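You operate a simulated robot arm through the tools that you are given. There is no shell and no other tool. Be economical: measure what you need, move in short steps, check, and stop when the job is done.

You run a simulated two-armed robot. Do the job below in one go: nothing can be reset, and whatever is moved stays where it is left.

TASK
Wipe up the spill on the top of the wooden counter with the beige cloth and put it back.

The check looks at the end state, three seconds after you hand in, the way a careful person would. Anything else that was tipped, shoved, dropped, spilled or broken makes it a failure. Flat cloth is picked up by pressing the open fingertips on it (5 to 10 N) and closing them slowly along it; thin cloth reads only 2 to 8 mm in the jaws.

THE ROBOT
Two 6-joint arms with three-finger grippers on one trunk, on a base that drives. Base frame: it is fixed to the floor where the robot stands at the start and does not move with it; the origin is under the middle of the robot, x ahead of it, y to its left, z up; the surface under the hand at the start is at about z = 107. Readings come in cm, degrees, newtons and seconds.
The left shoulder is at the start at [2.1, 17, 153.6], the right one opposite. With the tool pointing down near the work surface each hand reaches from about 50 to 68 cm from the robot's upright axis, wherever it stands, measured 20 degrees to its own side. Payload 2.2 kg a hand.
The tool frame of a hand sits at the grasp point between the pads (the TCP): z along the fingers, y along the line on which they close. The tips reach 2.5 cm beyond it. The gripper opens to 10.4 cm. The gripper's body begins 7.4 cm behind the TCP.
Orientation is that of the tool frame in the base frame, as a unit quaternion [x, y, z, w]. With the fingers straight down and closing along the base's y, the tool's x points along the base's -x, its y along +y and its z along -z.

THE INTERFACE
- The arms move only by the tool step_arm. It takes "left_targets", "right_targets" or both (then of equal length, played together; a hand with none holds still); each is a list of rows, each a list of 7 numbers: the shift along the tool's x, y, z in cm, then the turn, a rotation vector about the tool's x, y, z in degrees, then the finger opening in cm, from 0 to 10.4. In form: [[dx, dy, dz, wx, wy, wz, grip], ...]. A call has 1 to 12 rows; each row shifts and turns the commanded pose from where the row before left it, along the tool's axes as they then stand. Rows are played at 5 a second. More than 5 cm and 8.6 degrees between two rows, or a gripper value outside its range, and nothing of the call is played. A pose out of reach is approached as far as the arm can. The call stops where the force on the tool passes 40 N (or 10 N more than at its start, if that is more) or the arm is blocked; 0.2 s more then pass. Each finger halts on what it meets, pressing with about 23 N; the grip force reading is that of the motor and also rises with nothing between the fingers. The clock runs only during rows and for 0.2 s after the last one: add rows that do not move to give the fingers time. It gives the time, the measured TCP pose, the force on the tool (base axes), the opening and the grip force at its end, in the units of the frame above (readings bear some noise), with the torque about the TCP (base axes, N m) and any sound that the robot's microphone picked up, and new pictures: "show" is both (left out), scene, wrist or none (wrist: the cameras of the hands that moved).
- Cameras (640 x 400 px; columns grow to the right, rows downward): "scene" is now at [15.81, -1.21, 143.62]; the picture's right is [-0.17, -0.98, 0.00], its down [-0.58, 0.10, -0.80] and it looks along [0.79, -0.14, -0.59] (base axes); focal length 255 px, centre (320, 200). "left" rides on the left gripper at [8.2, -0.3, -10.4] in its tool frame; the picture's right is [0.04, 1.00, 0.00], its down [-0.75, 0.03, -0.66] and it looks along [-0.66, 0.03, 0.75] (tool axes); focal length 256 px, centre (320, 200). "right" rides on the right gripper at [8.2, 0.3, -10.4] in its tool frame; the picture's right is [-0.04, 1.00, 0.00], its down [-0.75, -0.03, -0.66] and it looks along [-0.66, -0.03, 0.75] (tool axes); focal length 256 px, centre (320, 200). There is no depth. A picture from a camera that has moved, and an enlarged one, comes with that camera's place and axes in the base frame and with its lens. The place of the scene camera against the robot may be out by one fixed shift of up to 1.2 cm in any direction.
- move_column(by): slides the trunk up (or, below 0, down) by that many cm; the arms and the scene camera ride with it, the base frame stays. It gives what a move gives, with no picture.
- base_move(legs): drives the robot by 1 to 6 legs, each [ahead, left, turn to the left] in cm, cm and degrees, along the robot's own axes; the way and the turn of a leg run together, so that a leg with both is an arc; at most 150 cm and 180 degrees a leg. The arms and the cameras ride along, it lands a little off, and it stops where it bumps. It gives what a move gives, and a new picture of the scene camera.
- aim_head(pan, tilt): turns the head with the scene camera to pan (to the left, within 60 degrees either way) and tilt (down, from -29 to 69), counted from straight ahead of the robot. It gives what a move gives, and a new picture of the scene camera.
- close_up(camera, box): a new picture of the part [left, top, right, bottom] of that camera's present view, enlarged. It takes no simulated time.
- hand_in(): hands the job in; it is judged then, once.

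Go step by step. Nothing tells you exact positions but the pictures and the camera data: compare them with the known pose of the tool, close in by small moves and look again before you grip or let go. The budget is 120 turns and 260 pictures, counting those below and the enlarged ones. Unless the task says otherwise, let go and move clear before handing in, and close with one line.

The tools are called as name(argument=value, ...) on one line, values as JSON. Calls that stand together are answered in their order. step_arm: Moves the arms, as the interface text tells. Its arguments: {"type":"object","properties":{"left_targets":{"type":"array"},"right_targets":{"type":"array"},"show":{"type":"string","enum":["both","scene","wrist","none"]}},"required":[]} The other tools are called the same way: move_column (by) slides the trunk up or down; base_move (legs) drives the base; aim_head (pan, tilt) turns the head that bears the scene camera; close_up (camera, box) takes an enlarged picture of a part of a camera's view; hand_in () hands the job in.

At the start:

```text
time_s: 0.0
left_tool_pos: [60.24, 17.74, 122.87]
left_tcp_rot: [-0.001, 1.0, 0.001, 0.0]
left_wrist_force: [0.3, -0.4, 0.5]
left_wrist_torque: [0.0, -0.02, 0.02]
left_gripper_width: 10.4
left_grasp_force: 0.2
right_tool_pos: [52.92, -29.12, 115.01]
right_tcp_rot: [0.0, 1.0, 0.001, 0.0]
right_wrist_force: [0.2, 0.1, 0.5]
right_wrist_torque: [-0.01, -0.01, -0.02]
right_gripper_width: 10.39
right_grasp_force: 0.0
trunk travel left (down, up): [-72.8, 1.3]
robot x, y, heading: [0.06, -0.49, -0.1]
head pan, tilt: [-10.0, 36.4]
```

scene: 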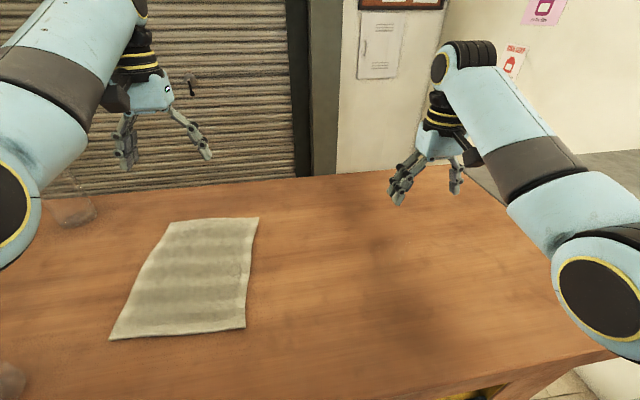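
right: 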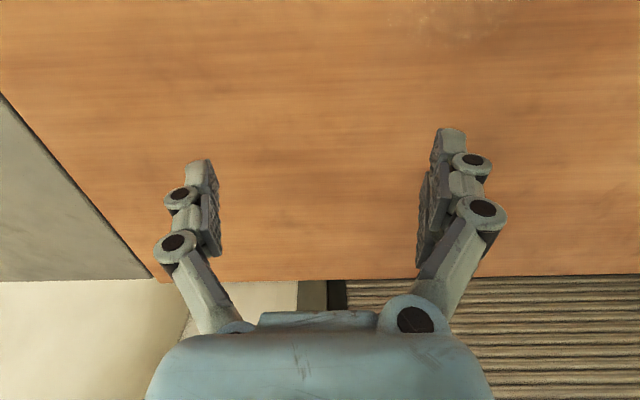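
left: 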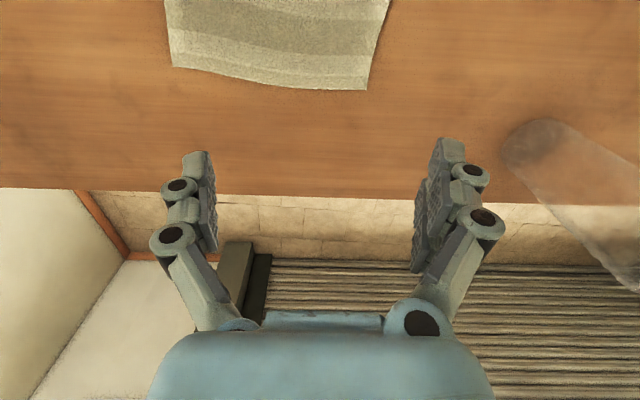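

I see the cloth flat on the counter, a clear glass at the far left and another clear object at the near left. The spill isn't obvious yet, so I'll look closer.

close_up(camera="scene", box=[240, 170, 560, 370])

close_up(camera="scene", box=[0, 160, 320, 400])

aim_head(pan=20, tilt=50)

aim_head(pan=-25, tilt=50)

```text
2.00 times, centred on (400, 270) of scene
camera zoom: at [15.81, -1.21, 143.62], right [-0.17, -0.98, 0.0], down [-0.58, 0.1, -0.8], along [0.79, -0.14, -0.59], focal length 511 px, centre (160, 60)
```

zoom: 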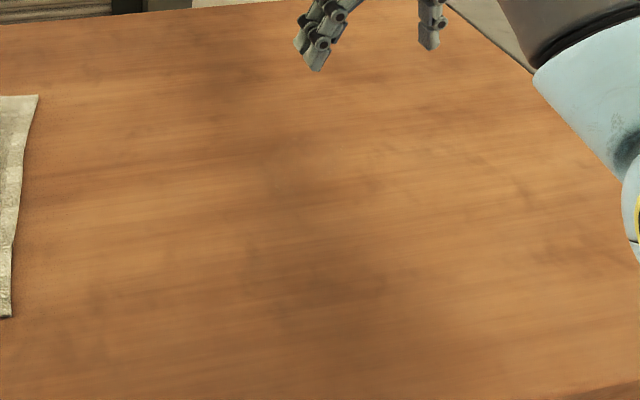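

```text
1.67 times, centred on (160, 280) of scene
camera zoom: at [15.81, -1.21, 143.62], right [-0.17, -0.98, 0.0], down [-0.58, 0.1, -0.8], along [0.79, -0.14, -0.59], focal length 426 px, centre (587, 67)
```

zoom: 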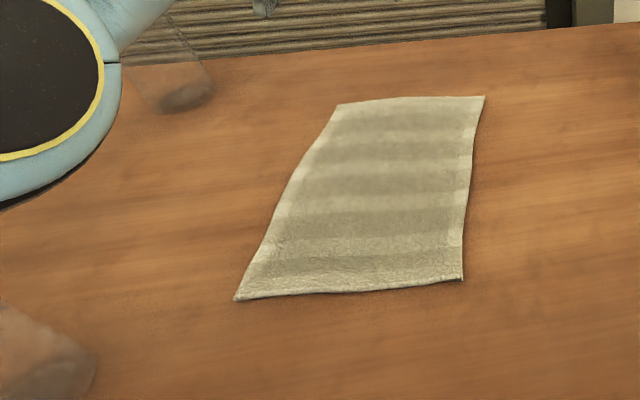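

```text
time_s: 0.9
left_tool_pos: [60.37, 17.63, 122.85]
left_tcp_rot: [0.001, 1.0, 0.0, 0.0]
left_wrist_force: [-0.2, -0.5, -0.5]
left_wrist_torque: [-0.03, 0.01, 0.0]
left_gripper_width: 10.41
left_grasp_force: 0.0
right_tool_pos: [52.83, -29.09, 115.04]
right_tcp_rot: [0.0, 1.0, 0.0, 0.0]
right_wrist_force: [0.6, 0.9, -0.3]
right_wrist_torque: [0.01, -0.03, -0.01]
right_gripper_width: 10.42
right_grasp_force: 0.1
trunk travel left (down, up): [-72.8, 1.3]
robot x, y, heading: [-0.17, 0.21, 0.0]
head pan, tilt: [20.0, 50.0]
camera scene: at [14.46, 2.93, 141.66], right [0.34, -0.94, 0.0], down [-0.72, -0.26, -0.64], along [0.6, 0.22, -0.77], focal length 255 px, centre (320, 200)
```

scene: 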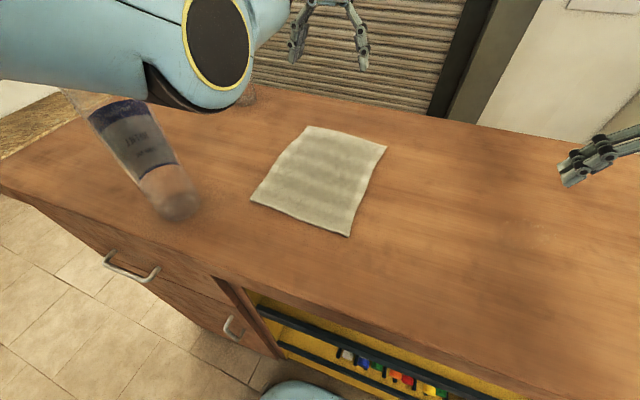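

```text
time_s: 2.1
left_tool_pos: [60.4, 17.79, 122.9]
left_tcp_rot: [0.0, 1.0, 0.0, 0.001]
left_wrist_force: [0.7, -0.1, 0.7]
left_wrist_torque: [0.03, 0.01, -0.02]
left_gripper_width: 10.42
left_grasp_force: 0.0
right_tool_pos: [52.94, -29.07, 115.0]
right_tcp_rot: [0.0, 1.0, 0.0, 0.0]
right_wrist_force: [-0.5, 0.3, 0.1]
right_wrist_torque: [0.04, 0.03, 0.01]
right_gripper_width: 10.39
right_grasp_force: 0.2
trunk travel left (down, up): [-72.8, 1.3]
robot x, y, heading: [0.15, -0.22, -0.2]
head pan, tilt: [-25.0, 50.0]
camera scene: at [14.2, -2.94, 141.66], right [-0.42, -0.91, 0.0], down [-0.69, 0.32, -0.64], along [0.58, -0.27, -0.77], focal length 255 px, centre (320, 200)
```

scene: 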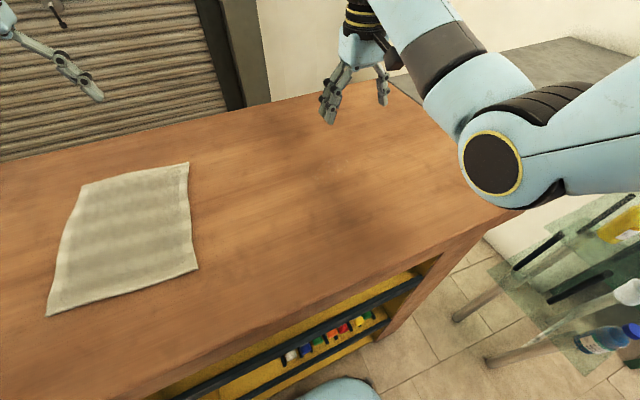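

The faint mark at the top of the right wrist view may be the spill, around (47, -21). I'll enlarge both views of it.

close_up(camera="right", box=[320, 0, 640, 130])

close_up(camera="scene", box=[190, 100, 450, 260])

step_arm(right_targets=[[3, 0, -4, 0, 0, 0, 10.4], [3, 0, -4, 0, 0, 0, 10.4], [3, 3, -4, 0, 0, 0, 10.4]], show="wrist")

```text
2.00 times, centred on (480, 65) of right
camera zoom: at [44.61, -28.72, 125.4], right [0.04, 1.0, 0.0], down [0.75, -0.03, 0.66], along [0.66, -0.03, -0.75], focal length 512 px, centre (0, 470)
```

zoom: 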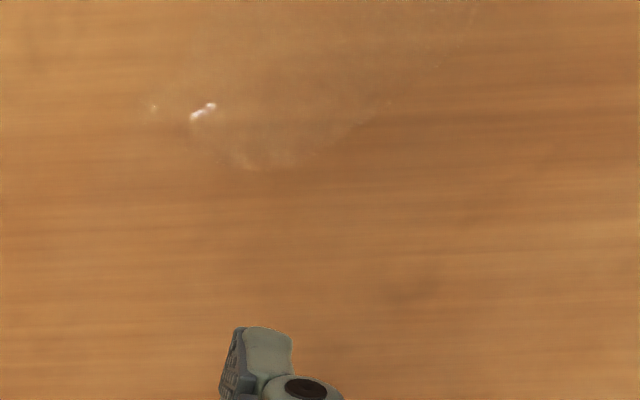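

```text
2.46 times, centred on (320, 180) of scene
camera zoom: at [14.2, -2.94, 141.66], right [-0.42, -0.91, 0.0], down [-0.69, 0.32, -0.64], along [0.58, -0.27, -0.77], focal length 628 px, centre (320, 249)
```

zoom: 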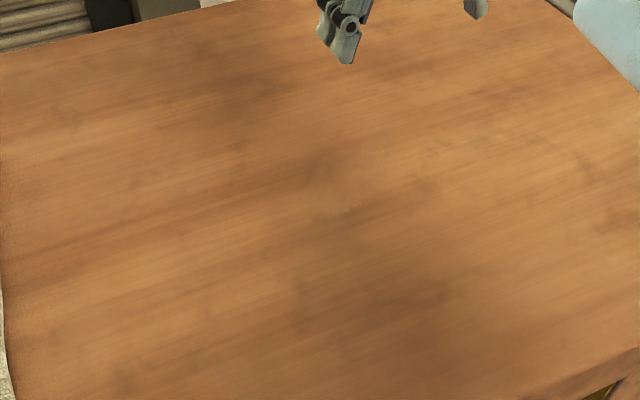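

```text
refused: row 3 steps farther than a row can; nothing moved
```

It is a clear puddle. I'll pull the right hand back and up to see all of it.

step_arm(right_targets=[[3, 0, -3, 0, 0, 0, 10.4], [3, 1, -3, 0, 0, 0, 10.4], [3, 1, -3, 0, 0, 0, 10.4], [0, 1, -3, 0, 0, 0, 10.4]], show="wrist")

```text
time_s: 3.1
left_tool_pos: [60.45, 17.73, 122.95]
left_tcp_rot: [0.0, 1.0, 0.0, -0.001]
left_wrist_force: [0.3, 0.5, 0.7]
left_wrist_torque: [0.03, 0.01, 0.01]
left_gripper_width: 10.39
left_grasp_force: 0.1
right_tool_pos: [52.65, -27.68, 115.62]
right_tcp_rot: [0.0, 1.0, 0.0, -0.001]
right_wrist_force: [0.6, 0.4, -0.1]
right_wrist_torque: [0.0, 0.0, 0.01]
right_gripper_width: 10.41
right_grasp_force: 0.0
right hand out of reach, approached as far as the arm can: row 1, 2, 3, 4
trunk travel left (down, up): [-72.8, 1.3]
robot x, y, heading: [-0.06, 0.05, 0.1]
head pan, tilt: [-25.0, 50.0]
camera right: at [44.32, -27.36, 126.03], right [0.04, 1.0, 0.0], down [0.75, -0.03, 0.66], along [0.66, -0.03, -0.76], focal length 256 px, centre (320, 200)
```

right: 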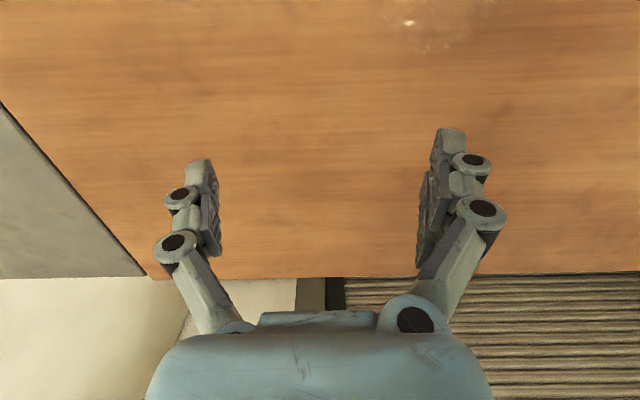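

The puddle is close to the robot, near the inner limit of reach. I'll back the base up by 12 cm so that the puddle and cloth are both comfortably reachable and visible.

base_move(legs=[[-12, 0, 0]])

step_arm(right_targets=[[0, 0, 0, 0, 0, 0, 10.4]], show="wrist")

```text
time_s: 4.3
left_tool_pos: [48.08, 17.59, 123.0]
left_tcp_rot: [0.001, 1.0, -0.001, 0.0]
left_wrist_force: [-0.6, 0.5, 0.6]
left_wrist_torque: [0.02, -0.05, 0.04]
left_gripper_width: 10.39
left_grasp_force: 0.1
right_tool_pos: [40.34, -27.7, 115.5]
right_tcp_rot: [0.0, 1.0, -0.001, 0.0]
right_wrist_force: [0.3, -0.2, -0.1]
right_wrist_torque: [0.01, -0.01, -0.02]
right_gripper_width: 10.42
right_grasp_force: 0.0
trunk travel left (down, up): [-72.8, 1.3]
robot x, y, heading: [-11.98, 0.08, 0.0]
head pan, tilt: [-25.0, 50.0]
camera scene: at [2.04, -2.95, 141.65], right [-0.42, -0.91, 0.0], down [-0.69, 0.32, -0.64], along [0.58, -0.27, -0.77], focal length 255 px, centre (320, 200)
```

scene: 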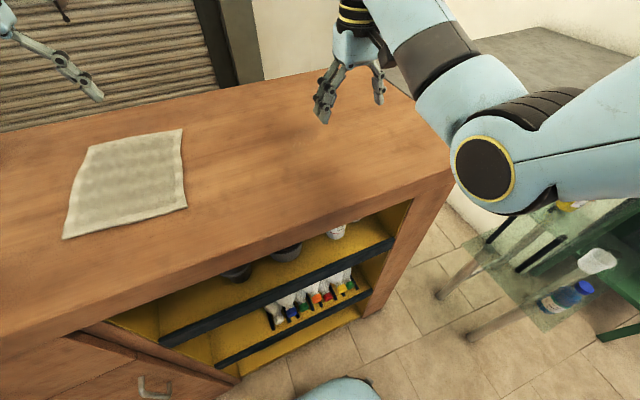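

```text
time_s: 4.7
left_tool_pos: [48.35, 17.63, 122.95]
left_tcp_rot: [0.0, 1.0, 0.0, -0.001]
left_wrist_force: [0.9, -0.3, 0.7]
left_wrist_torque: [0.03, 0.01, -0.01]
left_gripper_width: 10.4
left_grasp_force: 0.1
right_tool_pos: [40.5, -27.72, 115.63]
right_tcp_rot: [0.0, 1.0, 0.001, -0.001]
right_wrist_force: [0.8, -0.3, -0.4]
right_wrist_torque: [-0.03, 0.0, 0.02]
right_gripper_width: 10.41
right_grasp_force: 0.1
trunk travel left (down, up): [-72.8, 1.3]
robot x, y, heading: [-12.07, 0.1, 0.1]
head pan, tilt: [-25.0, 50.0]
camera right: at [32.23, -27.4, 126.01], right [0.04, 1.0, 0.0], down [0.75, -0.03, 0.66], along [0.66, -0.03, -0.75], focal length 256 px, centre (320, 200)
```

right: 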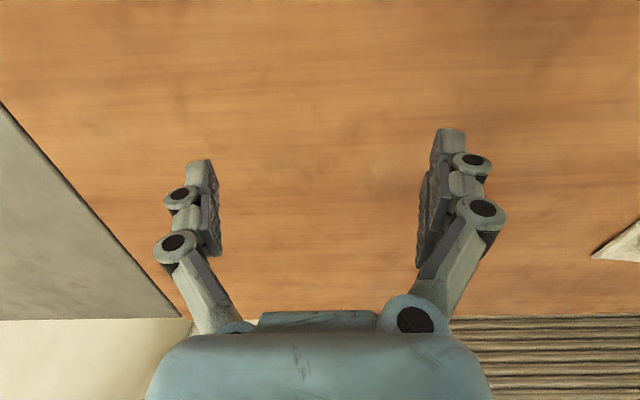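

The puddle should now be near the pads in the right view. I'll enlarge that area.

close_up(camera="right", box=[220, 80, 640, 280])

close_up(camera="scene", box=[180, 80, 400, 220])

```text
1.52 times, centred on (430, 180) of right
camera zoom: at [32.23, -27.4, 126.01], right [0.04, 1.0, 0.0], down [0.75, -0.03, 0.66], along [0.66, -0.03, -0.75], focal length 390 px, centre (152, 230)
```

zoom: 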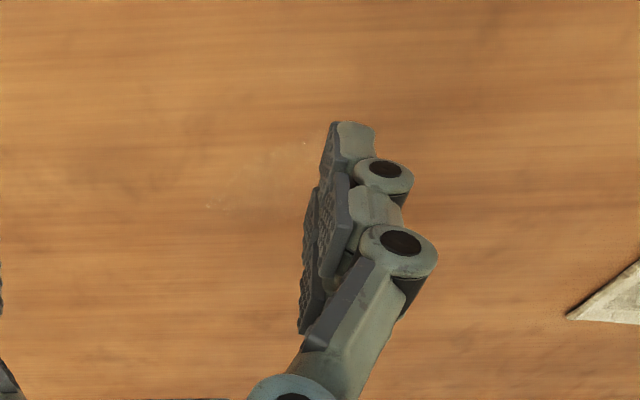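

```text
2.86 times, centred on (290, 150) of scene
camera zoom: at [2.19, -2.94, 141.64], right [-0.42, -0.91, 0.0], down [-0.7, 0.32, -0.64], along [0.58, -0.27, -0.77], focal length 730 px, centre (406, 343)
```

zoom: 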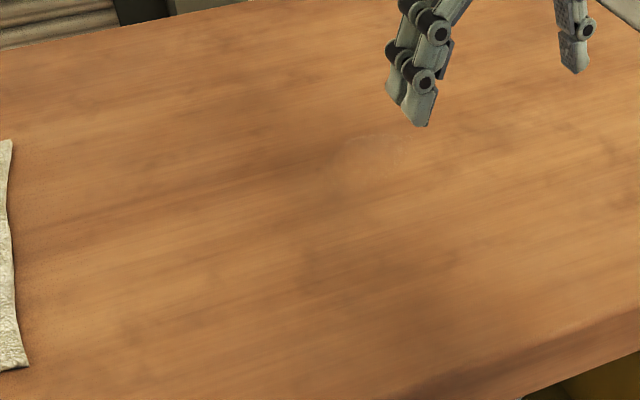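

The puddle seems to span about x 42–49, y -25…-16, but its near edge is unclear. I'll move the right hand forward and tilt its camera back to look down on it.

step_arm(right_targets=[[0, 2, -4, 0, 0, 0, 10.4], [-4, 2, -2, 0, 0, 0, 10.4], [-4, 2, 0, 0, 0, 0, 10.4], [-2, 0, 0, 0, 8, 0, 10.4], [0, 0, 0, 0, 8, 0, 10.4], [0, 0, 0, 0, 8, 0, 10.4]], show="wrist")

```text
time_s: 6.1
left_tool_pos: [48.11, 17.58, 122.96]
left_tcp_rot: [0.001, 1.0, 0.0, 0.001]
left_wrist_force: [0.6, 0.2, 0.0]
left_wrist_torque: [-0.01, 0.06, 0.02]
left_gripper_width: 10.39
left_grasp_force: 0.0
right_tool_pos: [45.87, -22.14, 120.43]
right_tcp_rot: [-0.001, 0.978, -0.001, -0.208]
right_wrist_force: [-0.1, 1.3, -0.4]
right_wrist_torque: [-0.04, 0.01, 0.02]
right_gripper_width: 10.37
right_grasp_force: 0.0
right hand out of reach, approached as far as the arm can: row 1, 4, 5, 6
trunk travel left (down, up): [-72.8, 1.3]
robot x, y, heading: [-12.15, 0.08, 0.0]
head pan, tilt: [-25.0, 50.0]
camera right: at [42.58, -21.81, 133.29], right [0.04, 1.0, -0.02], down [0.96, -0.03, 0.29], along [0.29, -0.03, -0.96], focal length 256 px, centre (320, 200)
```

right: 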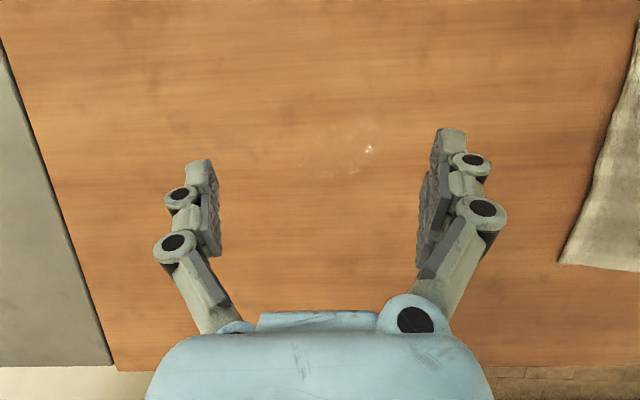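

close_up(camera="right", box=[260, 80, 452, 200])

```text
3.33 times, centred on (356, 140) of right
camera zoom: at [42.58, -21.81, 133.29], right [0.04, 1.0, -0.02], down [0.96, -0.03, 0.29], along [0.29, -0.03, -0.96], focal length 853 px, centre (200, 400)
```

zoom: 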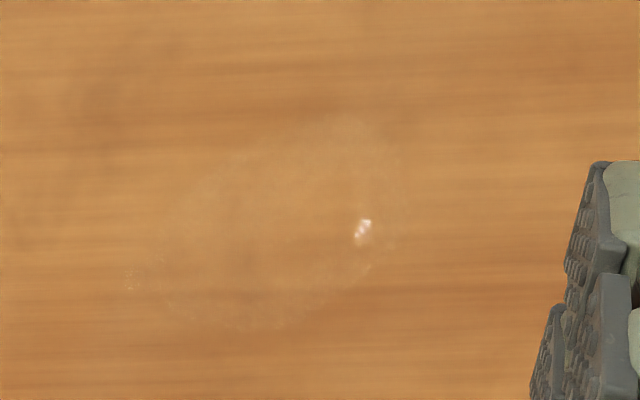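

Puddle located: centre about (45, -20.5), roughly 7 x 9 cm. The cloth lies at x 36–62, y 5–24. I'll pull its right edge over the puddle with the right hand, so first I move the left hand out of the way and bring the right one upright beside the cloth.

step_arm(left_targets=[[0, 2, -3, 0, 0, 0, 10.4], [-1, 3, -3, 0, 0, 0, 10.4], [-1, 3, -2, 0, 0, 0, 10.4], [-1, 2, 0, 0, 0, 0, 10.4]], right_targets=[[0, 0, 0, 0, -8, 0, 8], [0, 0, 0, 0, -8, 0, 6], [0, 0, 0, 0, -8, 0, 4], [0, 0, 0, 0, 0, 0, 4]], show="none")

step_arm(right_targets=[[-1, 4, 0, 0, 0, 0, 4], [-1, 4, 0, 0, 0, 0, 4], [-1, 4, 0, 0, 0, 0, 4], [0, 4, 0, 0, 0, 0, 4], [0, 4, 0, 0, 0, 0, 4], [0, 4, 0, 0, 0, 0, 4]], show="both")

```text
time_s: 7.1
left_tool_pos: [52.84, 27.72, 129.89]
left_tcp_rot: [0.001, 1.0, 0.001, 0.0]
left_wrist_force: [0.2, 0.1, 0.2]
left_wrist_torque: [0.0, -0.05, -0.02]
left_gripper_width: 10.4
left_grasp_force: 0.1
left hand out of reach, approached as far as the arm can: row 1, 2
right_tool_pos: [54.5, -21.81, 118.57]
right_tcp_rot: [-0.001, 1.0, 0.0, 0.0]
right_wrist_force: [0.4, -0.1, 0.5]
right_wrist_torque: [0.01, 0.02, -0.02]
right_gripper_width: 4.0
right_grasp_force: 0.1
right hand out of reach, approached as far as the arm can: row 1, 2, 3
trunk travel left (down, up): [-72.8, 1.3]
robot x, y, heading: [-12.42, 0.42, 0.1]
head pan, tilt: [-25.0, 50.0]
```

```text
time_s: 8.5
left_tool_pos: [52.8, 27.73, 129.91]
left_tcp_rot: [0.0, 1.0, 0.0, -0.001]
left_wrist_force: [-0.9, 1.3, -0.2]
left_wrist_torque: [-0.01, -0.03, 0.0]
left_gripper_width: 10.39
left_grasp_force: 0.0
right_tool_pos: [50.84, -1.21, 119.76]
right_tcp_rot: [0.0, 1.0, -0.001, 0.001]
right_wrist_force: [0.2, 0.7, 1.0]
right_wrist_torque: [-0.04, 0.0, -0.01]
right_gripper_width: 4.0
right_grasp_force: 0.0
right hand out of reach, approached as far as the arm can: row 1, 2, 3, 4, 5, 6
trunk travel left (down, up): [-72.8, 1.3]
robot x, y, heading: [-12.22, -0.22, -0.0]
head pan, tilt: [-25.0, 50.0]
camera scene: at [1.98, -2.77, 141.66], right [-0.42, -0.91, 0.0], down [-0.69, 0.32, -0.64], along [0.58, -0.27, -0.77], focal length 255 px, centre (320, 200)
camera right: at [42.54, -0.82, 130.32], right [0.04, 1.0, 0.0], down [0.75, -0.03, 0.66], along [0.66, -0.03, -0.75], focal length 256 px, centre (320, 200)
```

scene: 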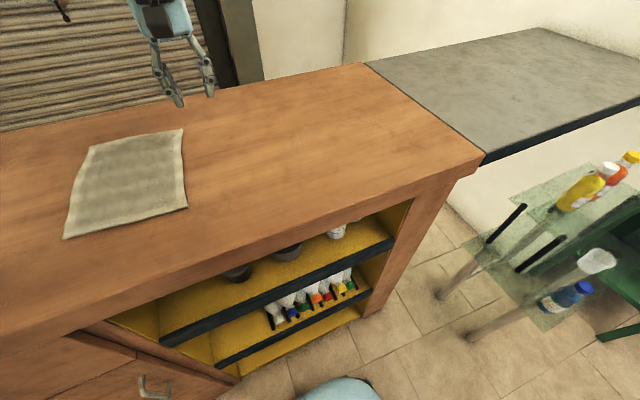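
right: 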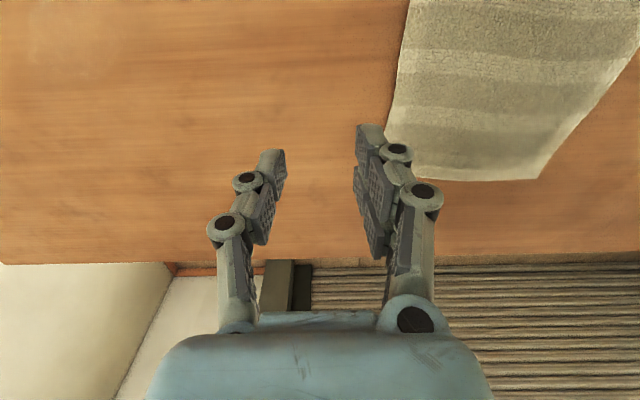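

The right hand can't cross the midline well, so I'll shift the base 12 cm left, pulling the left hand in first to keep it away from the bottle and glass. I'll let the base do the dragging later.

step_arm(left_targets=[[0, -2, 0, 0, 0, 0, 10.4], [0, -3, 0, 0, 0, 0, 10.4], [0, -2, 0, 0, 0, 0, 10.4]], right_targets=[[0, -2, 0, 0, 0, 0, 4], [0, -2, 0, 0, 0, 0, 4], [0, -2, 0, 0, 0, 0, 4]], show="none")

base_move(legs=[[0, 12, 0]])

aim_head(pan=0, tilt=45)

step_arm(right_targets=[[0, 0, 0, 0, 0, 0, 4]], show="wrist")

```text
time_s: 9.3
left_tool_pos: [52.68, 20.57, 130.06]
left_tcp_rot: [-0.001, 1.0, 0.001, 0.0]
left_wrist_force: [0.5, -0.1, 0.1]
left_wrist_torque: [0.04, 0.01, -0.01]
left_gripper_width: 10.36
left_grasp_force: 0.0
right_tool_pos: [52.49, -6.97, 119.6]
right_tcp_rot: [0.0, 1.0, 0.0, -0.001]
right_wrist_force: [1.2, 0.0, -0.1]
right_wrist_torque: [0.0, -0.02, 0.0]
right_gripper_width: 3.98
right_grasp_force: 0.1
right hand out of reach, approached as far as the arm can: row 1, 2, 3
trunk travel left (down, up): [-72.8, 1.3]
robot x, y, heading: [-12.01, 0.07, -0.2]
head pan, tilt: [-25.0, 50.0]
```

```text
time_s: 10.6
left_tool_pos: [52.64, 32.71, 129.93]
left_tcp_rot: [0.0, 1.0, 0.0, 0.0]
left_wrist_force: [0.7, 0.0, -0.1]
left_wrist_torque: [-0.05, 0.01, -0.03]
left_gripper_width: 10.38
left_grasp_force: 0.1
right_tool_pos: [52.43, 4.98, 119.6]
right_tcp_rot: [0.0, 1.0, 0.0, -0.002]
right_wrist_force: [-1.2, 0.6, -0.8]
right_wrist_torque: [-0.04, 0.0, 0.01]
right_gripper_width: 4.0
right_grasp_force: 0.0
trunk travel left (down, up): [-72.8, 1.3]
robot x, y, heading: [-12.24, 12.15, 0.0]
head pan, tilt: [-25.0, 50.0]
camera scene: at [2.03, 8.99, 141.66], right [-0.42, -0.91, 0.0], down [-0.69, 0.32, -0.64], along [0.58, -0.27, -0.77], focal length 255 px, centre (320, 200)
```

scene: 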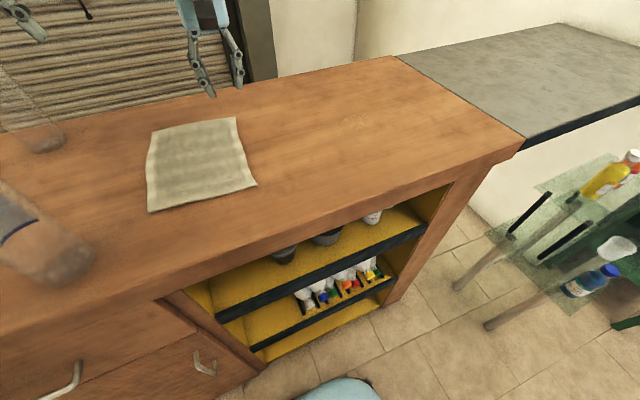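

```text
time_s: 11.4
left_tool_pos: [52.56, 32.65, 129.96]
left_tcp_rot: [-0.001, 1.0, 0.0, 0.001]
left_wrist_force: [1.1, -0.1, -0.5]
left_wrist_torque: [-0.02, 0.01, -0.01]
left_gripper_width: 10.4
left_grasp_force: 0.0
right_tool_pos: [52.43, 5.01, 119.75]
right_tcp_rot: [0.0, 1.0, 0.0, -0.001]
right_wrist_force: [-1.1, -0.6, -0.2]
right_wrist_torque: [-0.02, -0.02, 0.01]
right_gripper_width: 3.99
right_grasp_force: 0.0
trunk travel left (down, up): [-72.8, 1.3]
robot x, y, heading: [-12.18, 11.93, -0.1]
head pan, tilt: [0.0, 45.0]
camera scene: at [3.18, 12.21, 142.34], right [0.0, -1.0, 0.0], down [-0.71, 0.0, -0.71], along [0.71, 0.0, -0.71], focal length 255 px, centre (320, 200)
```

scene: 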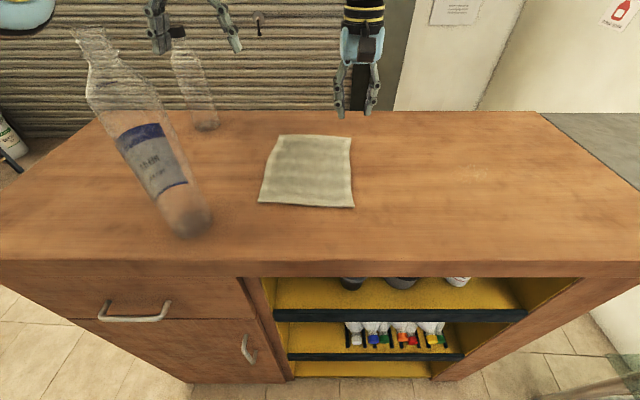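

```text
time_s: 11.8
left_tool_pos: [52.68, 32.65, 129.89]
left_tcp_rot: [0.0, 1.0, -0.001, 0.0]
left_wrist_force: [0.4, 0.2, -0.6]
left_wrist_torque: [-0.04, 0.0, -0.04]
left_gripper_width: 10.43
left_grasp_force: 0.0
right_tool_pos: [52.32, 5.1, 119.6]
right_tcp_rot: [0.0, 1.0, 0.0, 0.0]
right_wrist_force: [0.7, 0.5, -0.1]
right_wrist_torque: [-0.03, 0.01, 0.02]
right_gripper_width: 4.0
right_grasp_force: 0.1
trunk travel left (down, up): [-72.8, 1.3]
robot x, y, heading: [-12.48, 11.76, 0.3]
head pan, tilt: [0.0, 45.0]
camera right: at [44.15, 5.38, 130.06], right [0.04, 1.0, 0.0], down [0.76, -0.03, 0.65], along [0.65, -0.03, -0.76], focal length 256 px, centre (320, 200)
```

right: 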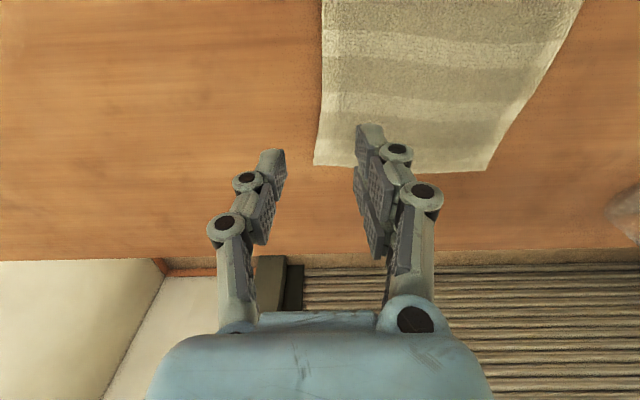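

Both bottles on the left are tall and well away from the right hand, and the puddle now also shows in the scene view. I'll bring the right hand over the cloth's right edge at about (48, 9) and lower it to just above.

step_arm(right_targets=[[2, 2, 2, 0, 0, 0, 4], [2, 2, 3, 0, 0, 0, 4], [0.3, 0, 2.5, 0, 0, 0, 4], [0, 0, 0, 0, 0, 0, 4]])

```text
time_s: 12.8
left_tool_pos: [52.71, 32.73, 129.99]
left_tcp_rot: [0.001, 1.0, 0.0, 0.0]
left_wrist_force: [0.3, 0.5, -0.2]
left_wrist_torque: [-0.01, 0.0, 0.0]
left_gripper_width: 10.41
left_grasp_force: 0.0
right_tool_pos: [49.16, 9.27, 111.79]
right_tcp_rot: [-0.001, 1.0, 0.0, -0.001]
right_wrist_force: [-0.6, -0.3, -0.5]
right_wrist_torque: [0.0, -0.02, -0.01]
right_gripper_width: 4.02
right_grasp_force: 0.1
right hand out of reach, approached as far as the arm can: row 1, 2
trunk travel left (down, up): [-72.8, 1.3]
robot x, y, heading: [-11.92, 11.78, -0.1]
head pan, tilt: [0.0, 45.0]
camera scene: at [3.17, 12.31, 142.35], right [0.0, -1.0, 0.0], down [-0.71, 0.0, -0.71], along [0.71, 0.0, -0.71], focal length 255 px, centre (320, 200)
camera right: at [40.83, 9.68, 122.28], right [0.04, 1.0, 0.0], down [0.76, -0.03, 0.65], along [0.65, -0.03, -0.76], focal length 256 px, centre (320, 200)
```

scene: 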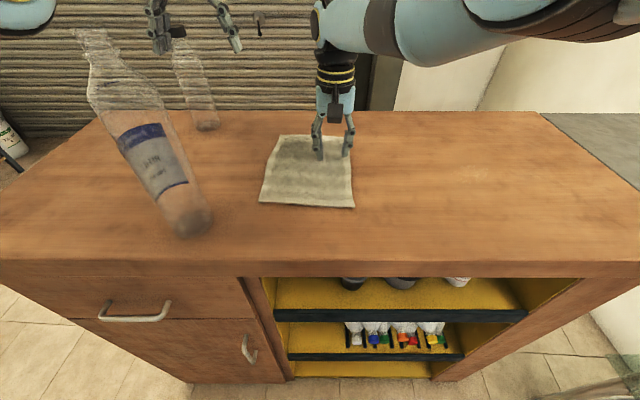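
right: 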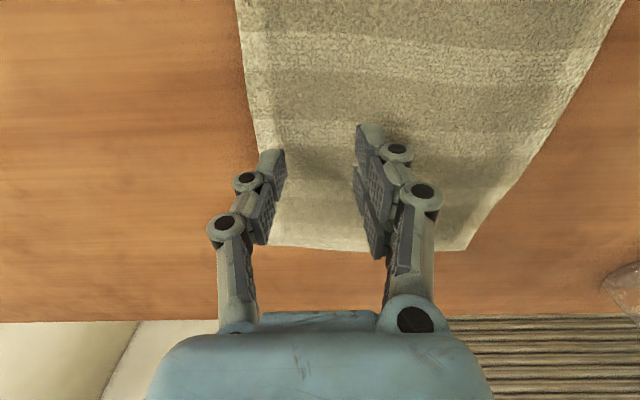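

The fingers straddle the right edge strip well. I'll lower in small steps to feel the cloth.

step_arm(right_targets=[[0, 0, 0.8, 0, 0, 0, 4], [0, 0, 0.6, 0, 0, 0, 4], [0, 0, 0.3, 0, 0, 0, 4], [0, 0, 0, 0, 0, 0, 4]], show="none")

```text
time_s: 13.8
left_tool_pos: [52.6, 32.64, 129.97]
left_tcp_rot: [0.0, 1.0, 0.0, 0.001]
left_wrist_force: [0.2, 0.1, -0.2]
left_wrist_torque: [0.01, 0.03, 0.0]
left_gripper_width: 10.44
left_grasp_force: 0.0
right_tool_pos: [48.49, 8.87, 110.47]
right_tcp_rot: [-0.001, 1.0, 0.0, -0.001]
right_wrist_force: [0.2, 0.6, 0.7]
right_wrist_torque: [-0.02, 0.0, 0.0]
right_gripper_width: 3.98
right_grasp_force: 0.0
right hand out of reach, approached as far as the arm can: row 1, 3
trunk travel left (down, up): [-72.8, 1.3]
robot x, y, heading: [-12.31, 12.25, 0.1]
head pan, tilt: [0.0, 45.0]
```

step_arm(right_targets=[[0, 0, 0.4, 0, 0, 0, 4], [0, 0, 0.3, 0, 0, 0, 4], [0, 0, 0.2, 0, 0, 0, 4], [0, 0, 0, 0, 0, 0, 4]], show="none")

```text
time_s: 14.8
left_tool_pos: [52.53, 32.72, 130.01]
left_tcp_rot: [0.0, 1.0, 0.0, 0.001]
left_wrist_force: [0.4, 1.0, -0.6]
left_wrist_torque: [0.01, 0.01, -0.01]
left_gripper_width: 10.4
left_grasp_force: 0.1
right_tool_pos: [48.49, 8.76, 109.79]
right_tcp_rot: [0.0, 1.0, 0.0, 0.0]
right_wrist_force: [2.3, 2.4, 12.5]
right_wrist_torque: [0.2, -0.03, -0.01]
right_gripper_width: 3.97
right_grasp_force: 2.7
trunk travel left (down, up): [-72.8, 1.3]
robot x, y, heading: [-12.04, 11.53, -0.1]
head pan, tilt: [0.0, 45.0]
```

Contact at 12.5 N. I'll ease off slightly and close slowly.

step_arm(right_targets=[[0, 0, -0.08, 0, 0, 0, 4], [0, 0, 0, 0, 0, 0, 3.6], [0, 0, 0, 0, 0, 0, 3.2], [0, 0, 0, 0, 0, 0, 2.8], [0, 0, 0, 0, 0, 0, 2.4], [0, 0, 0, 0, 0, 0, 2.0], [0, 0, 0, 0, 0, 0, 1.6], [0, 0, 0, 0, 0, 0, 1.2], [0, 0, 0, 0, 0, 0, 0.8], [0, 0, 0, 0, 0, 0, 0.4], [0, 0, 0, 0, 0, 0, 0], [0, 0, 0, 0, 0, 0, 0]])

```text
time_s: 17.4
left_tool_pos: [52.52, 32.61, 130.12]
left_tcp_rot: [0.0, 1.0, 0.0, 0.0]
left_wrist_force: [0.3, 0.4, 1.2]
left_wrist_torque: [-0.01, 0.02, -0.01]
left_gripper_width: 10.4
left_grasp_force: 0.2
right_tool_pos: [48.43, 8.81, 109.7]
right_tcp_rot: [0.0, 1.0, 0.0, -0.001]
right_wrist_force: [-1.2, 1.2, 12.8]
right_wrist_torque: [0.05, 0.03, 0.02]
right_gripper_width: 0.53
right_grasp_force: 22.9
trunk travel left (down, up): [-72.8, 1.3]
robot x, y, heading: [-12.12, 12.25, -0.1]
head pan, tilt: [0.0, 45.0]
camera scene: at [3.04, 12.29, 142.37], right [0.0, -1.0, 0.0], down [-0.71, 0.0, -0.71], along [0.71, 0.0, -0.71], focal length 255 px, centre (320, 200)
camera right: at [40.14, 9.15, 120.25], right [0.04, 1.0, 0.0], down [0.75, -0.03, 0.66], along [0.66, -0.03, -0.76], focal length 256 px, centre (320, 200)
```

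scene: 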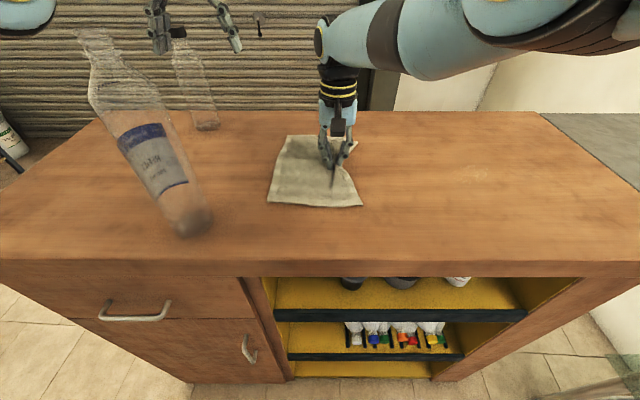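
right: 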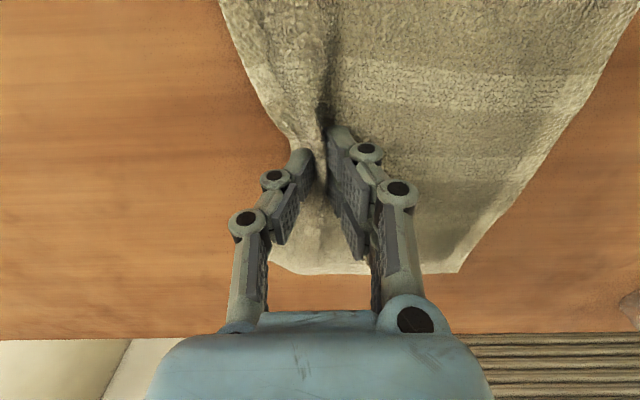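

The cloth is gripped (5 mm). I'll lift it by 4 mm and drag it right with the base, then with the arm.

step_arm(right_targets=[[0, 0, -0.4, 0, 0, 0, 0], [0, 0, 0, 0, 0, 0, 0]], show="none")

base_move(legs=[[0, -16, 0]])

```text
time_s: 18.1
left_tool_pos: [52.61, 32.58, 130.03]
left_tcp_rot: [0.0, 1.0, 0.0, 0.0]
left_wrist_force: [-0.2, -0.2, 0.3]
left_wrist_torque: [-0.03, -0.03, 0.03]
left_gripper_width: 10.39
left_grasp_force: 0.0
right_tool_pos: [48.48, 8.87, 109.89]
right_tcp_rot: [0.001, 1.0, 0.0, -0.002]
right_wrist_force: [-1.0, 0.3, 2.2]
right_wrist_torque: [0.0, 0.03, 0.01]
right_gripper_width: 0.51
right_grasp_force: 22.8
trunk travel left (down, up): [-72.8, 1.3]
robot x, y, heading: [-11.79, 11.64, -0.5]
head pan, tilt: [0.0, 45.0]
```

```text
time_s: 19.5
left_tool_pos: [52.66, 16.46, 129.86]
left_tcp_rot: [-0.002, 1.0, 0.0, 0.0]
left_wrist_force: [-0.8, 0.4, 0.1]
left_wrist_torque: [0.01, 0.01, 0.03]
left_gripper_width: 10.4
left_grasp_force: 0.1
right_tool_pos: [48.56, -7.45, 110.0]
right_tcp_rot: [-0.001, 1.0, 0.0, -0.001]
right_wrist_force: [-1.1, -0.3, 1.7]
right_wrist_torque: [0.02, 0.0, 0.01]
right_gripper_width: 0.54
right_grasp_force: 23.0
trunk travel left (down, up): [-72.8, 1.3]
robot x, y, heading: [-11.91, -4.53, 0.1]
head pan, tilt: [0.0, 45.0]
camera scene: at [3.21, -4.05, 142.35], right [0.0, -1.0, 0.0], down [-0.71, 0.0, -0.71], along [0.71, 0.0, -0.71], focal length 255 px, centre (320, 200)
```

scene: 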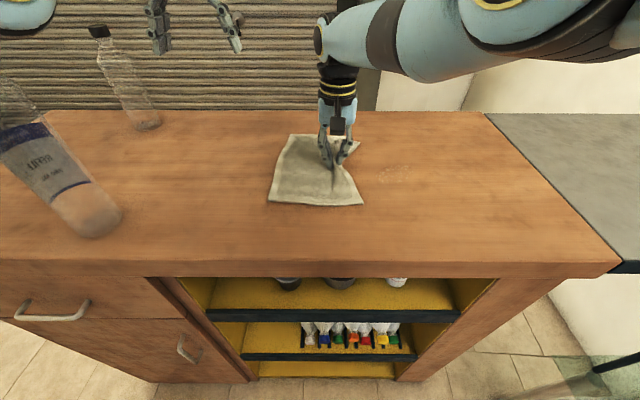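

The cloth drags nicely and stays flat. Next the arm pulls it on over the puddle.

step_arm(right_targets=[[0, -2, 0, 0, 0, 0, 0], [0, -2, 0, 0, 0, 0, 0], [0.5, -2, 0, 0, 0, 0, 0], [0.5, -2, 0, 0, 0, 0, 0], [0.5, -2, 0, 0, 0, 0, 0], [0.5, -2, 0, 0, 0, 0, 0], [0, -2, 0, 0, 0, 0, 0], [0, -2, 0, 0, 0, 0, 0], [0, 0, 0, 0, 0, 0, 0]])

```text
time_s: 21.5
left_tool_pos: [52.67, 16.48, 130.03]
left_tcp_rot: [-0.001, 1.0, 0.0, 0.001]
left_wrist_force: [-0.1, 0.1, -1.2]
left_wrist_torque: [-0.02, 0.01, 0.01]
left_gripper_width: 10.39
left_grasp_force: 0.0
right_tool_pos: [46.67, -23.33, 110.09]
right_tcp_rot: [-0.001, 1.0, -0.001, 0.0]
right_wrist_force: [0.3, 0.1, 0.0]
right_wrist_torque: [-0.01, -0.02, -0.02]
right_gripper_width: 0.52
right_grasp_force: 22.7
trunk travel left (down, up): [-72.8, 1.3]
robot x, y, heading: [-12.11, -4.56, 0.1]
head pan, tilt: [0.0, 45.0]
camera scene: at [3.2, -4.03, 142.35], right [0.0, -1.0, 0.0], down [-0.71, 0.0, -0.71], along [0.71, 0.0, -0.71], focal length 255 px, centre (320, 200)
camera right: at [38.38, -22.97, 120.55], right [0.04, 1.0, 0.0], down [0.76, -0.03, 0.65], along [0.65, -0.03, -0.76], focal length 256 px, centre (320, 200)
```

scene: 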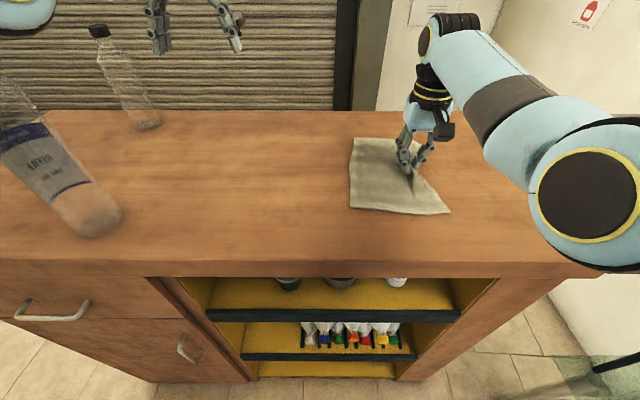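
right: 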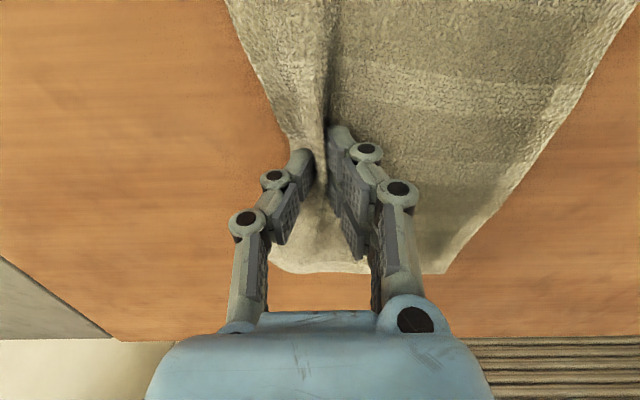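

The cloth covers the puddle. Now I press the wad down and rub across the puddle.

step_arm(right_targets=[[0, 0, 0.2, 0, 0, 0, 0], [0, 0, 0.15, 0, 0, 0, 0], [0, 0, 0, 0, 0, 0, 0]], show="none")

```text
time_s: 22.3
left_tool_pos: [52.48, 16.37, 130.0]
left_tcp_rot: [-0.002, 1.0, 0.0, 0.0]
left_wrist_force: [-0.5, 0.5, -0.5]
left_wrist_torque: [0.02, 0.01, -0.01]
left_gripper_width: 10.38
left_grasp_force: 0.1
right_tool_pos: [46.7, -23.28, 109.8]
right_tcp_rot: [0.0, 1.0, -0.001, 0.001]
right_wrist_force: [-0.6, -1.1, 10.2]
right_wrist_torque: [-0.04, 0.0, -0.02]
right_gripper_width: 0.53
right_grasp_force: 23.0
trunk travel left (down, up): [-72.8, 1.3]
robot x, y, heading: [-12.08, -4.68, 0.2]
head pan, tilt: [0.0, 45.0]
```

step_arm(right_targets=[[0, 2, 0, 0, 0, 0, 0], [0, 2, 0, 0, 0, 0, 0], [0, 2, 0, 0, 0, 0, 0], [1, 2, 0, 0, 0, 0, 0], [1, -2, 0, 0, 0, 0, 0], [0, -2, 0, 0, 0, 0, 0], [0, -2, 0, 0, 0, 0, 0], [0, -2, 0, 0, 0, 0, 0], [0, -2, 0, 0, 0, 0, 0], [0, 0, 0, 0, 0, 0, 0]])

```text
time_s: 24.5
left_tool_pos: [52.42, 16.65, 130.16]
left_tcp_rot: [-0.002, 1.0, -0.001, 0.002]
left_wrist_force: [0.1, 0.6, 0.8]
left_wrist_torque: [0.01, -0.01, -0.01]
left_gripper_width: 10.41
left_grasp_force: 0.2
right_tool_pos: [44.52, -25.03, 109.8]
right_tcp_rot: [-0.001, 1.0, -0.001, 0.0]
right_wrist_force: [1.2, 11.1, 26.8]
right_wrist_torque: [0.38, 0.01, -0.03]
right_gripper_width: 0.53
right_grasp_force: 23.1
trunk travel left (down, up): [-72.8, 1.3]
robot x, y, heading: [-12.05, -4.56, 0.1]
head pan, tilt: [0.0, 45.0]
camera scene: at [2.97, -3.8, 142.38], right [0.0, -1.0, 0.0], down [-0.71, 0.0, -0.71], along [0.71, 0.0, -0.71], focal length 255 px, centre (320, 200)
camera right: at [36.23, -24.71, 120.2], right [0.04, 1.0, 0.0], down [0.75, -0.03, 0.66], along [0.66, -0.03, -0.75], focal length 256 px, centre (320, 200)
```

scene: 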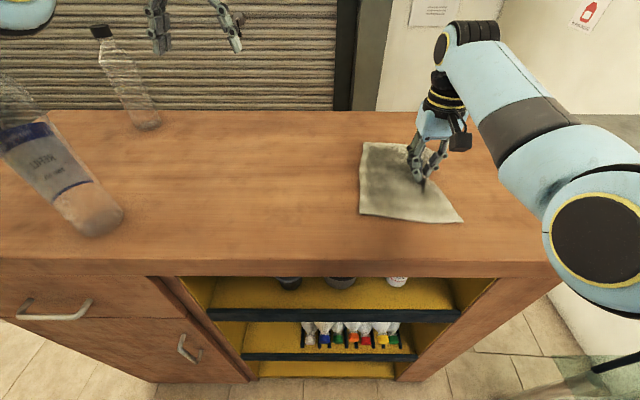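
right: 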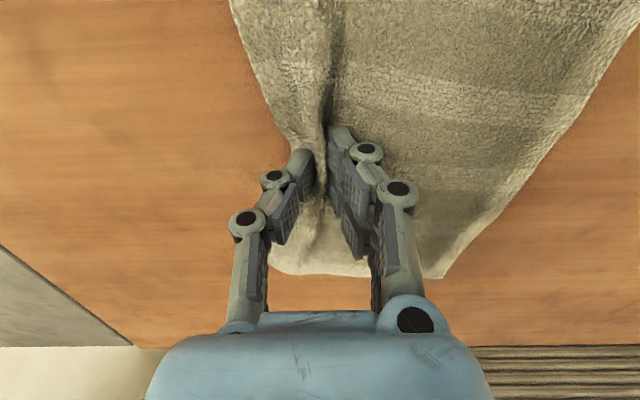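

The cloth stays flat, and a darker wet-looking patch shows on it. One more rub on the near lane and the far lane, a bit lighter.

step_arm(right_targets=[[1, 2, -0.12, 0, 0, 0, 0], [1, 2, 0, 0, 0, 0, 0], [0, 2, 0, 0, 0, 0, 0], [0, 2, 0, 0, 0, 0, 0], [0, 2, 0, 0, 0, 0, 0], [-1, -2, 0, 0, 0, 0, 0], [-1, -2, 0, 0, 0, 0, 0], [-1, -2, 0, 0, 0, 0, 0], [-2, -2, 0, 0, 0, 0, 0], [0, -2, 0, 0, 0, 0, 0], [0, 0, 0, 0, 0, 0, 0]])

close_up(camera="scene", box=[320, 110, 500, 240])

```text
time_s: 26.9
left_tool_pos: [52.58, 16.62, 129.94]
left_tcp_rot: [-0.002, 1.0, 0.0, 0.0]
left_wrist_force: [-0.3, 0.4, -0.5]
left_wrist_torque: [0.01, 0.02, 0.01]
left_gripper_width: 10.37
left_grasp_force: 0.0
right_tool_pos: [47.84, -25.34, 109.8]
right_tcp_rot: [-0.001, 1.0, 0.0, 0.001]
right_wrist_force: [1.9, 3.6, 11.6]
right_wrist_torque: [0.07, -0.04, -0.01]
right_gripper_width: 0.5
right_grasp_force: 22.9
trunk travel left (down, up): [-72.8, 1.3]
robot x, y, heading: [-12.07, -4.39, 0.0]
head pan, tilt: [0.0, 45.0]
camera scene: at [3.16, -3.97, 142.36], right [0.0, -1.0, 0.0], down [-0.71, 0.0, -0.71], along [0.71, 0.0, -0.71], focal length 255 px, centre (320, 200)
camera right: at [39.53, -24.92, 120.25], right [0.04, 1.0, 0.0], down [0.75, -0.03, 0.66], along [0.66, -0.03, -0.75], focal length 256 px, centre (320, 200)
```

scene: 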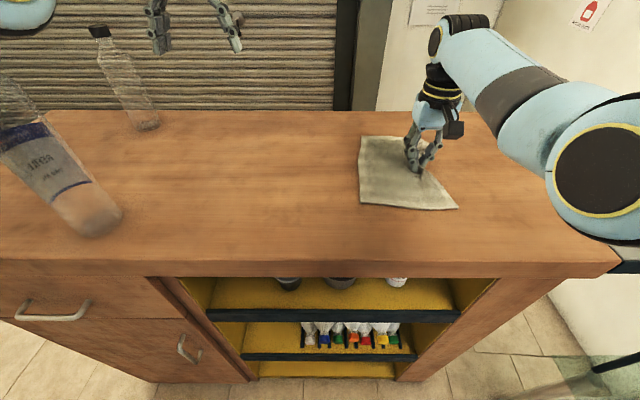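
right: 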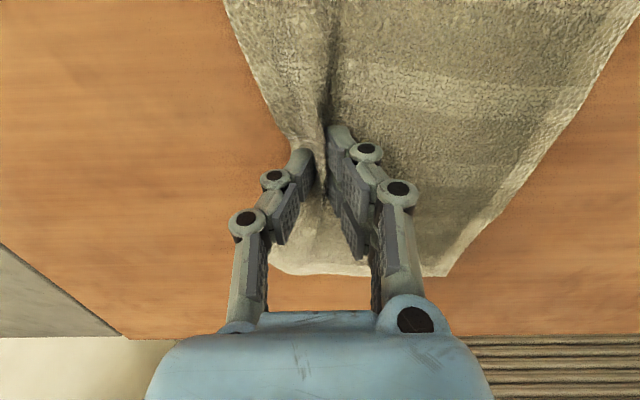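

```text
3.08 times, centred on (410, 175) of scene
camera zoom: at [3.16, -3.97, 142.36], right [0.0, -1.0, 0.0], down [-0.71, 0.0, -0.71], along [0.71, 0.0, -0.71], focal length 786 px, centre (43, 277)
```

zoom: 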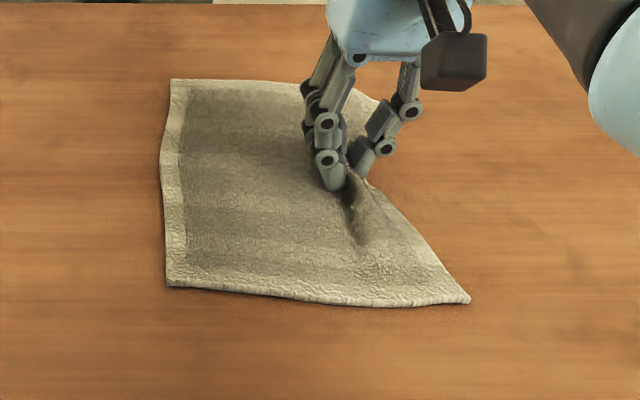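

The wiping looks effective. I'll lift slightly and push the cloth back toward its place, checking for bunching and looking at the uncovered counter.

step_arm(right_targets=[[0, 0, -0.4, 0, 0, 0, 0], [0, 2, 0, 0, 0, 0, 0], [0, 2, 0, 0, 0, 0, 0], [0, 2, 0, 0, 0, 0, 0], [0, 2, 0, 0, 0, 0, 0], [0, 2, 0, 0, 0, 0, 0], [0, 2, 0, 0, 0, 0, 0], [0, 2, 0, 0, 0, 0, 0], [0, 2, 0, 0, 0, 0, 0], [0, 2, 0, 0, 0, 0, 0], [0, 0, 0, 0, 0, 0, 0]])

close_up(camera="scene", box=[260, 110, 500, 260])

```text
time_s: 29.3
left_tool_pos: [52.65, 16.37, 129.84]
left_tcp_rot: [-0.002, 1.0, 0.0, -0.001]
left_wrist_force: [-0.4, -0.2, -0.3]
left_wrist_torque: [0.03, 0.01, 0.02]
left_gripper_width: 10.38
left_grasp_force: 0.0
right_tool_pos: [47.57, -7.3, 109.99]
right_tcp_rot: [-0.001, 1.0, 0.0, -0.001]
right_wrist_force: [0.6, 0.9, 0.0]
right_wrist_torque: [0.03, -0.02, 0.02]
right_gripper_width: 0.52
right_grasp_force: 22.7
trunk travel left (down, up): [-72.8, 1.3]
robot x, y, heading: [-11.94, -4.45, 0.3]
head pan, tilt: [0.0, 45.0]
camera scene: at [3.2, -4.12, 142.35], right [0.0, -1.0, 0.0], down [-0.71, 0.0, -0.71], along [0.71, 0.0, -0.71], focal length 255 px, centre (320, 200)
camera right: at [39.33, -7.01, 120.49], right [0.04, 1.0, 0.0], down [0.76, -0.03, 0.65], along [0.65, -0.03, -0.76], focal length 256 px, centre (320, 200)
```

scene: 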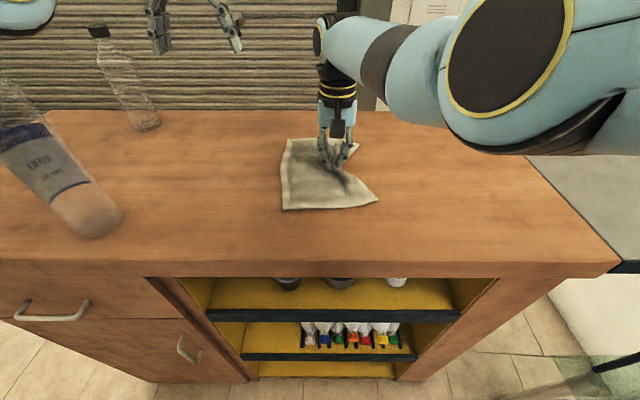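
right: 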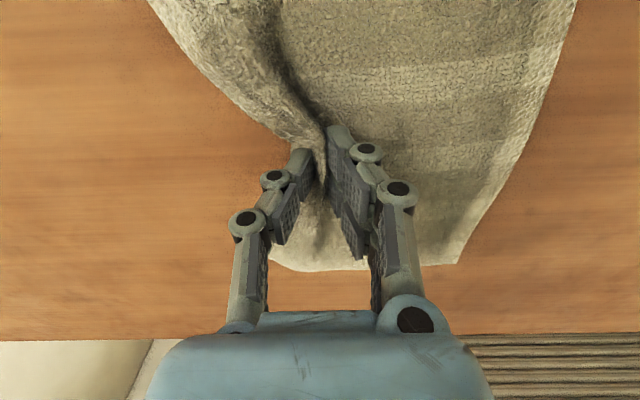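

```text
2.67 times, centred on (380, 185) of scene
camera zoom: at [3.2, -4.12, 142.35], right [0.0, -1.0, 0.0], down [-0.71, 0.0, -0.71], along [0.71, 0.0, -0.71], focal length 681 px, centre (160, 240)
```

zoom: 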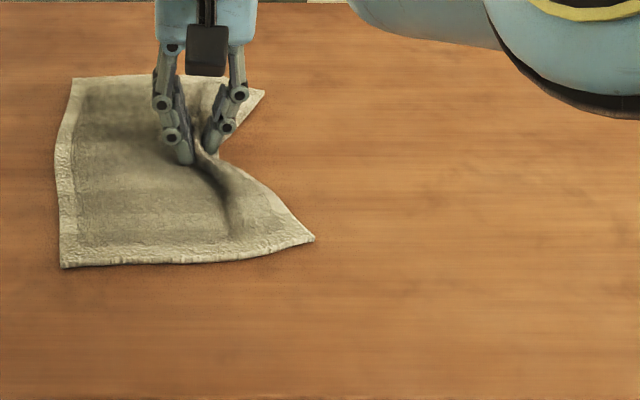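

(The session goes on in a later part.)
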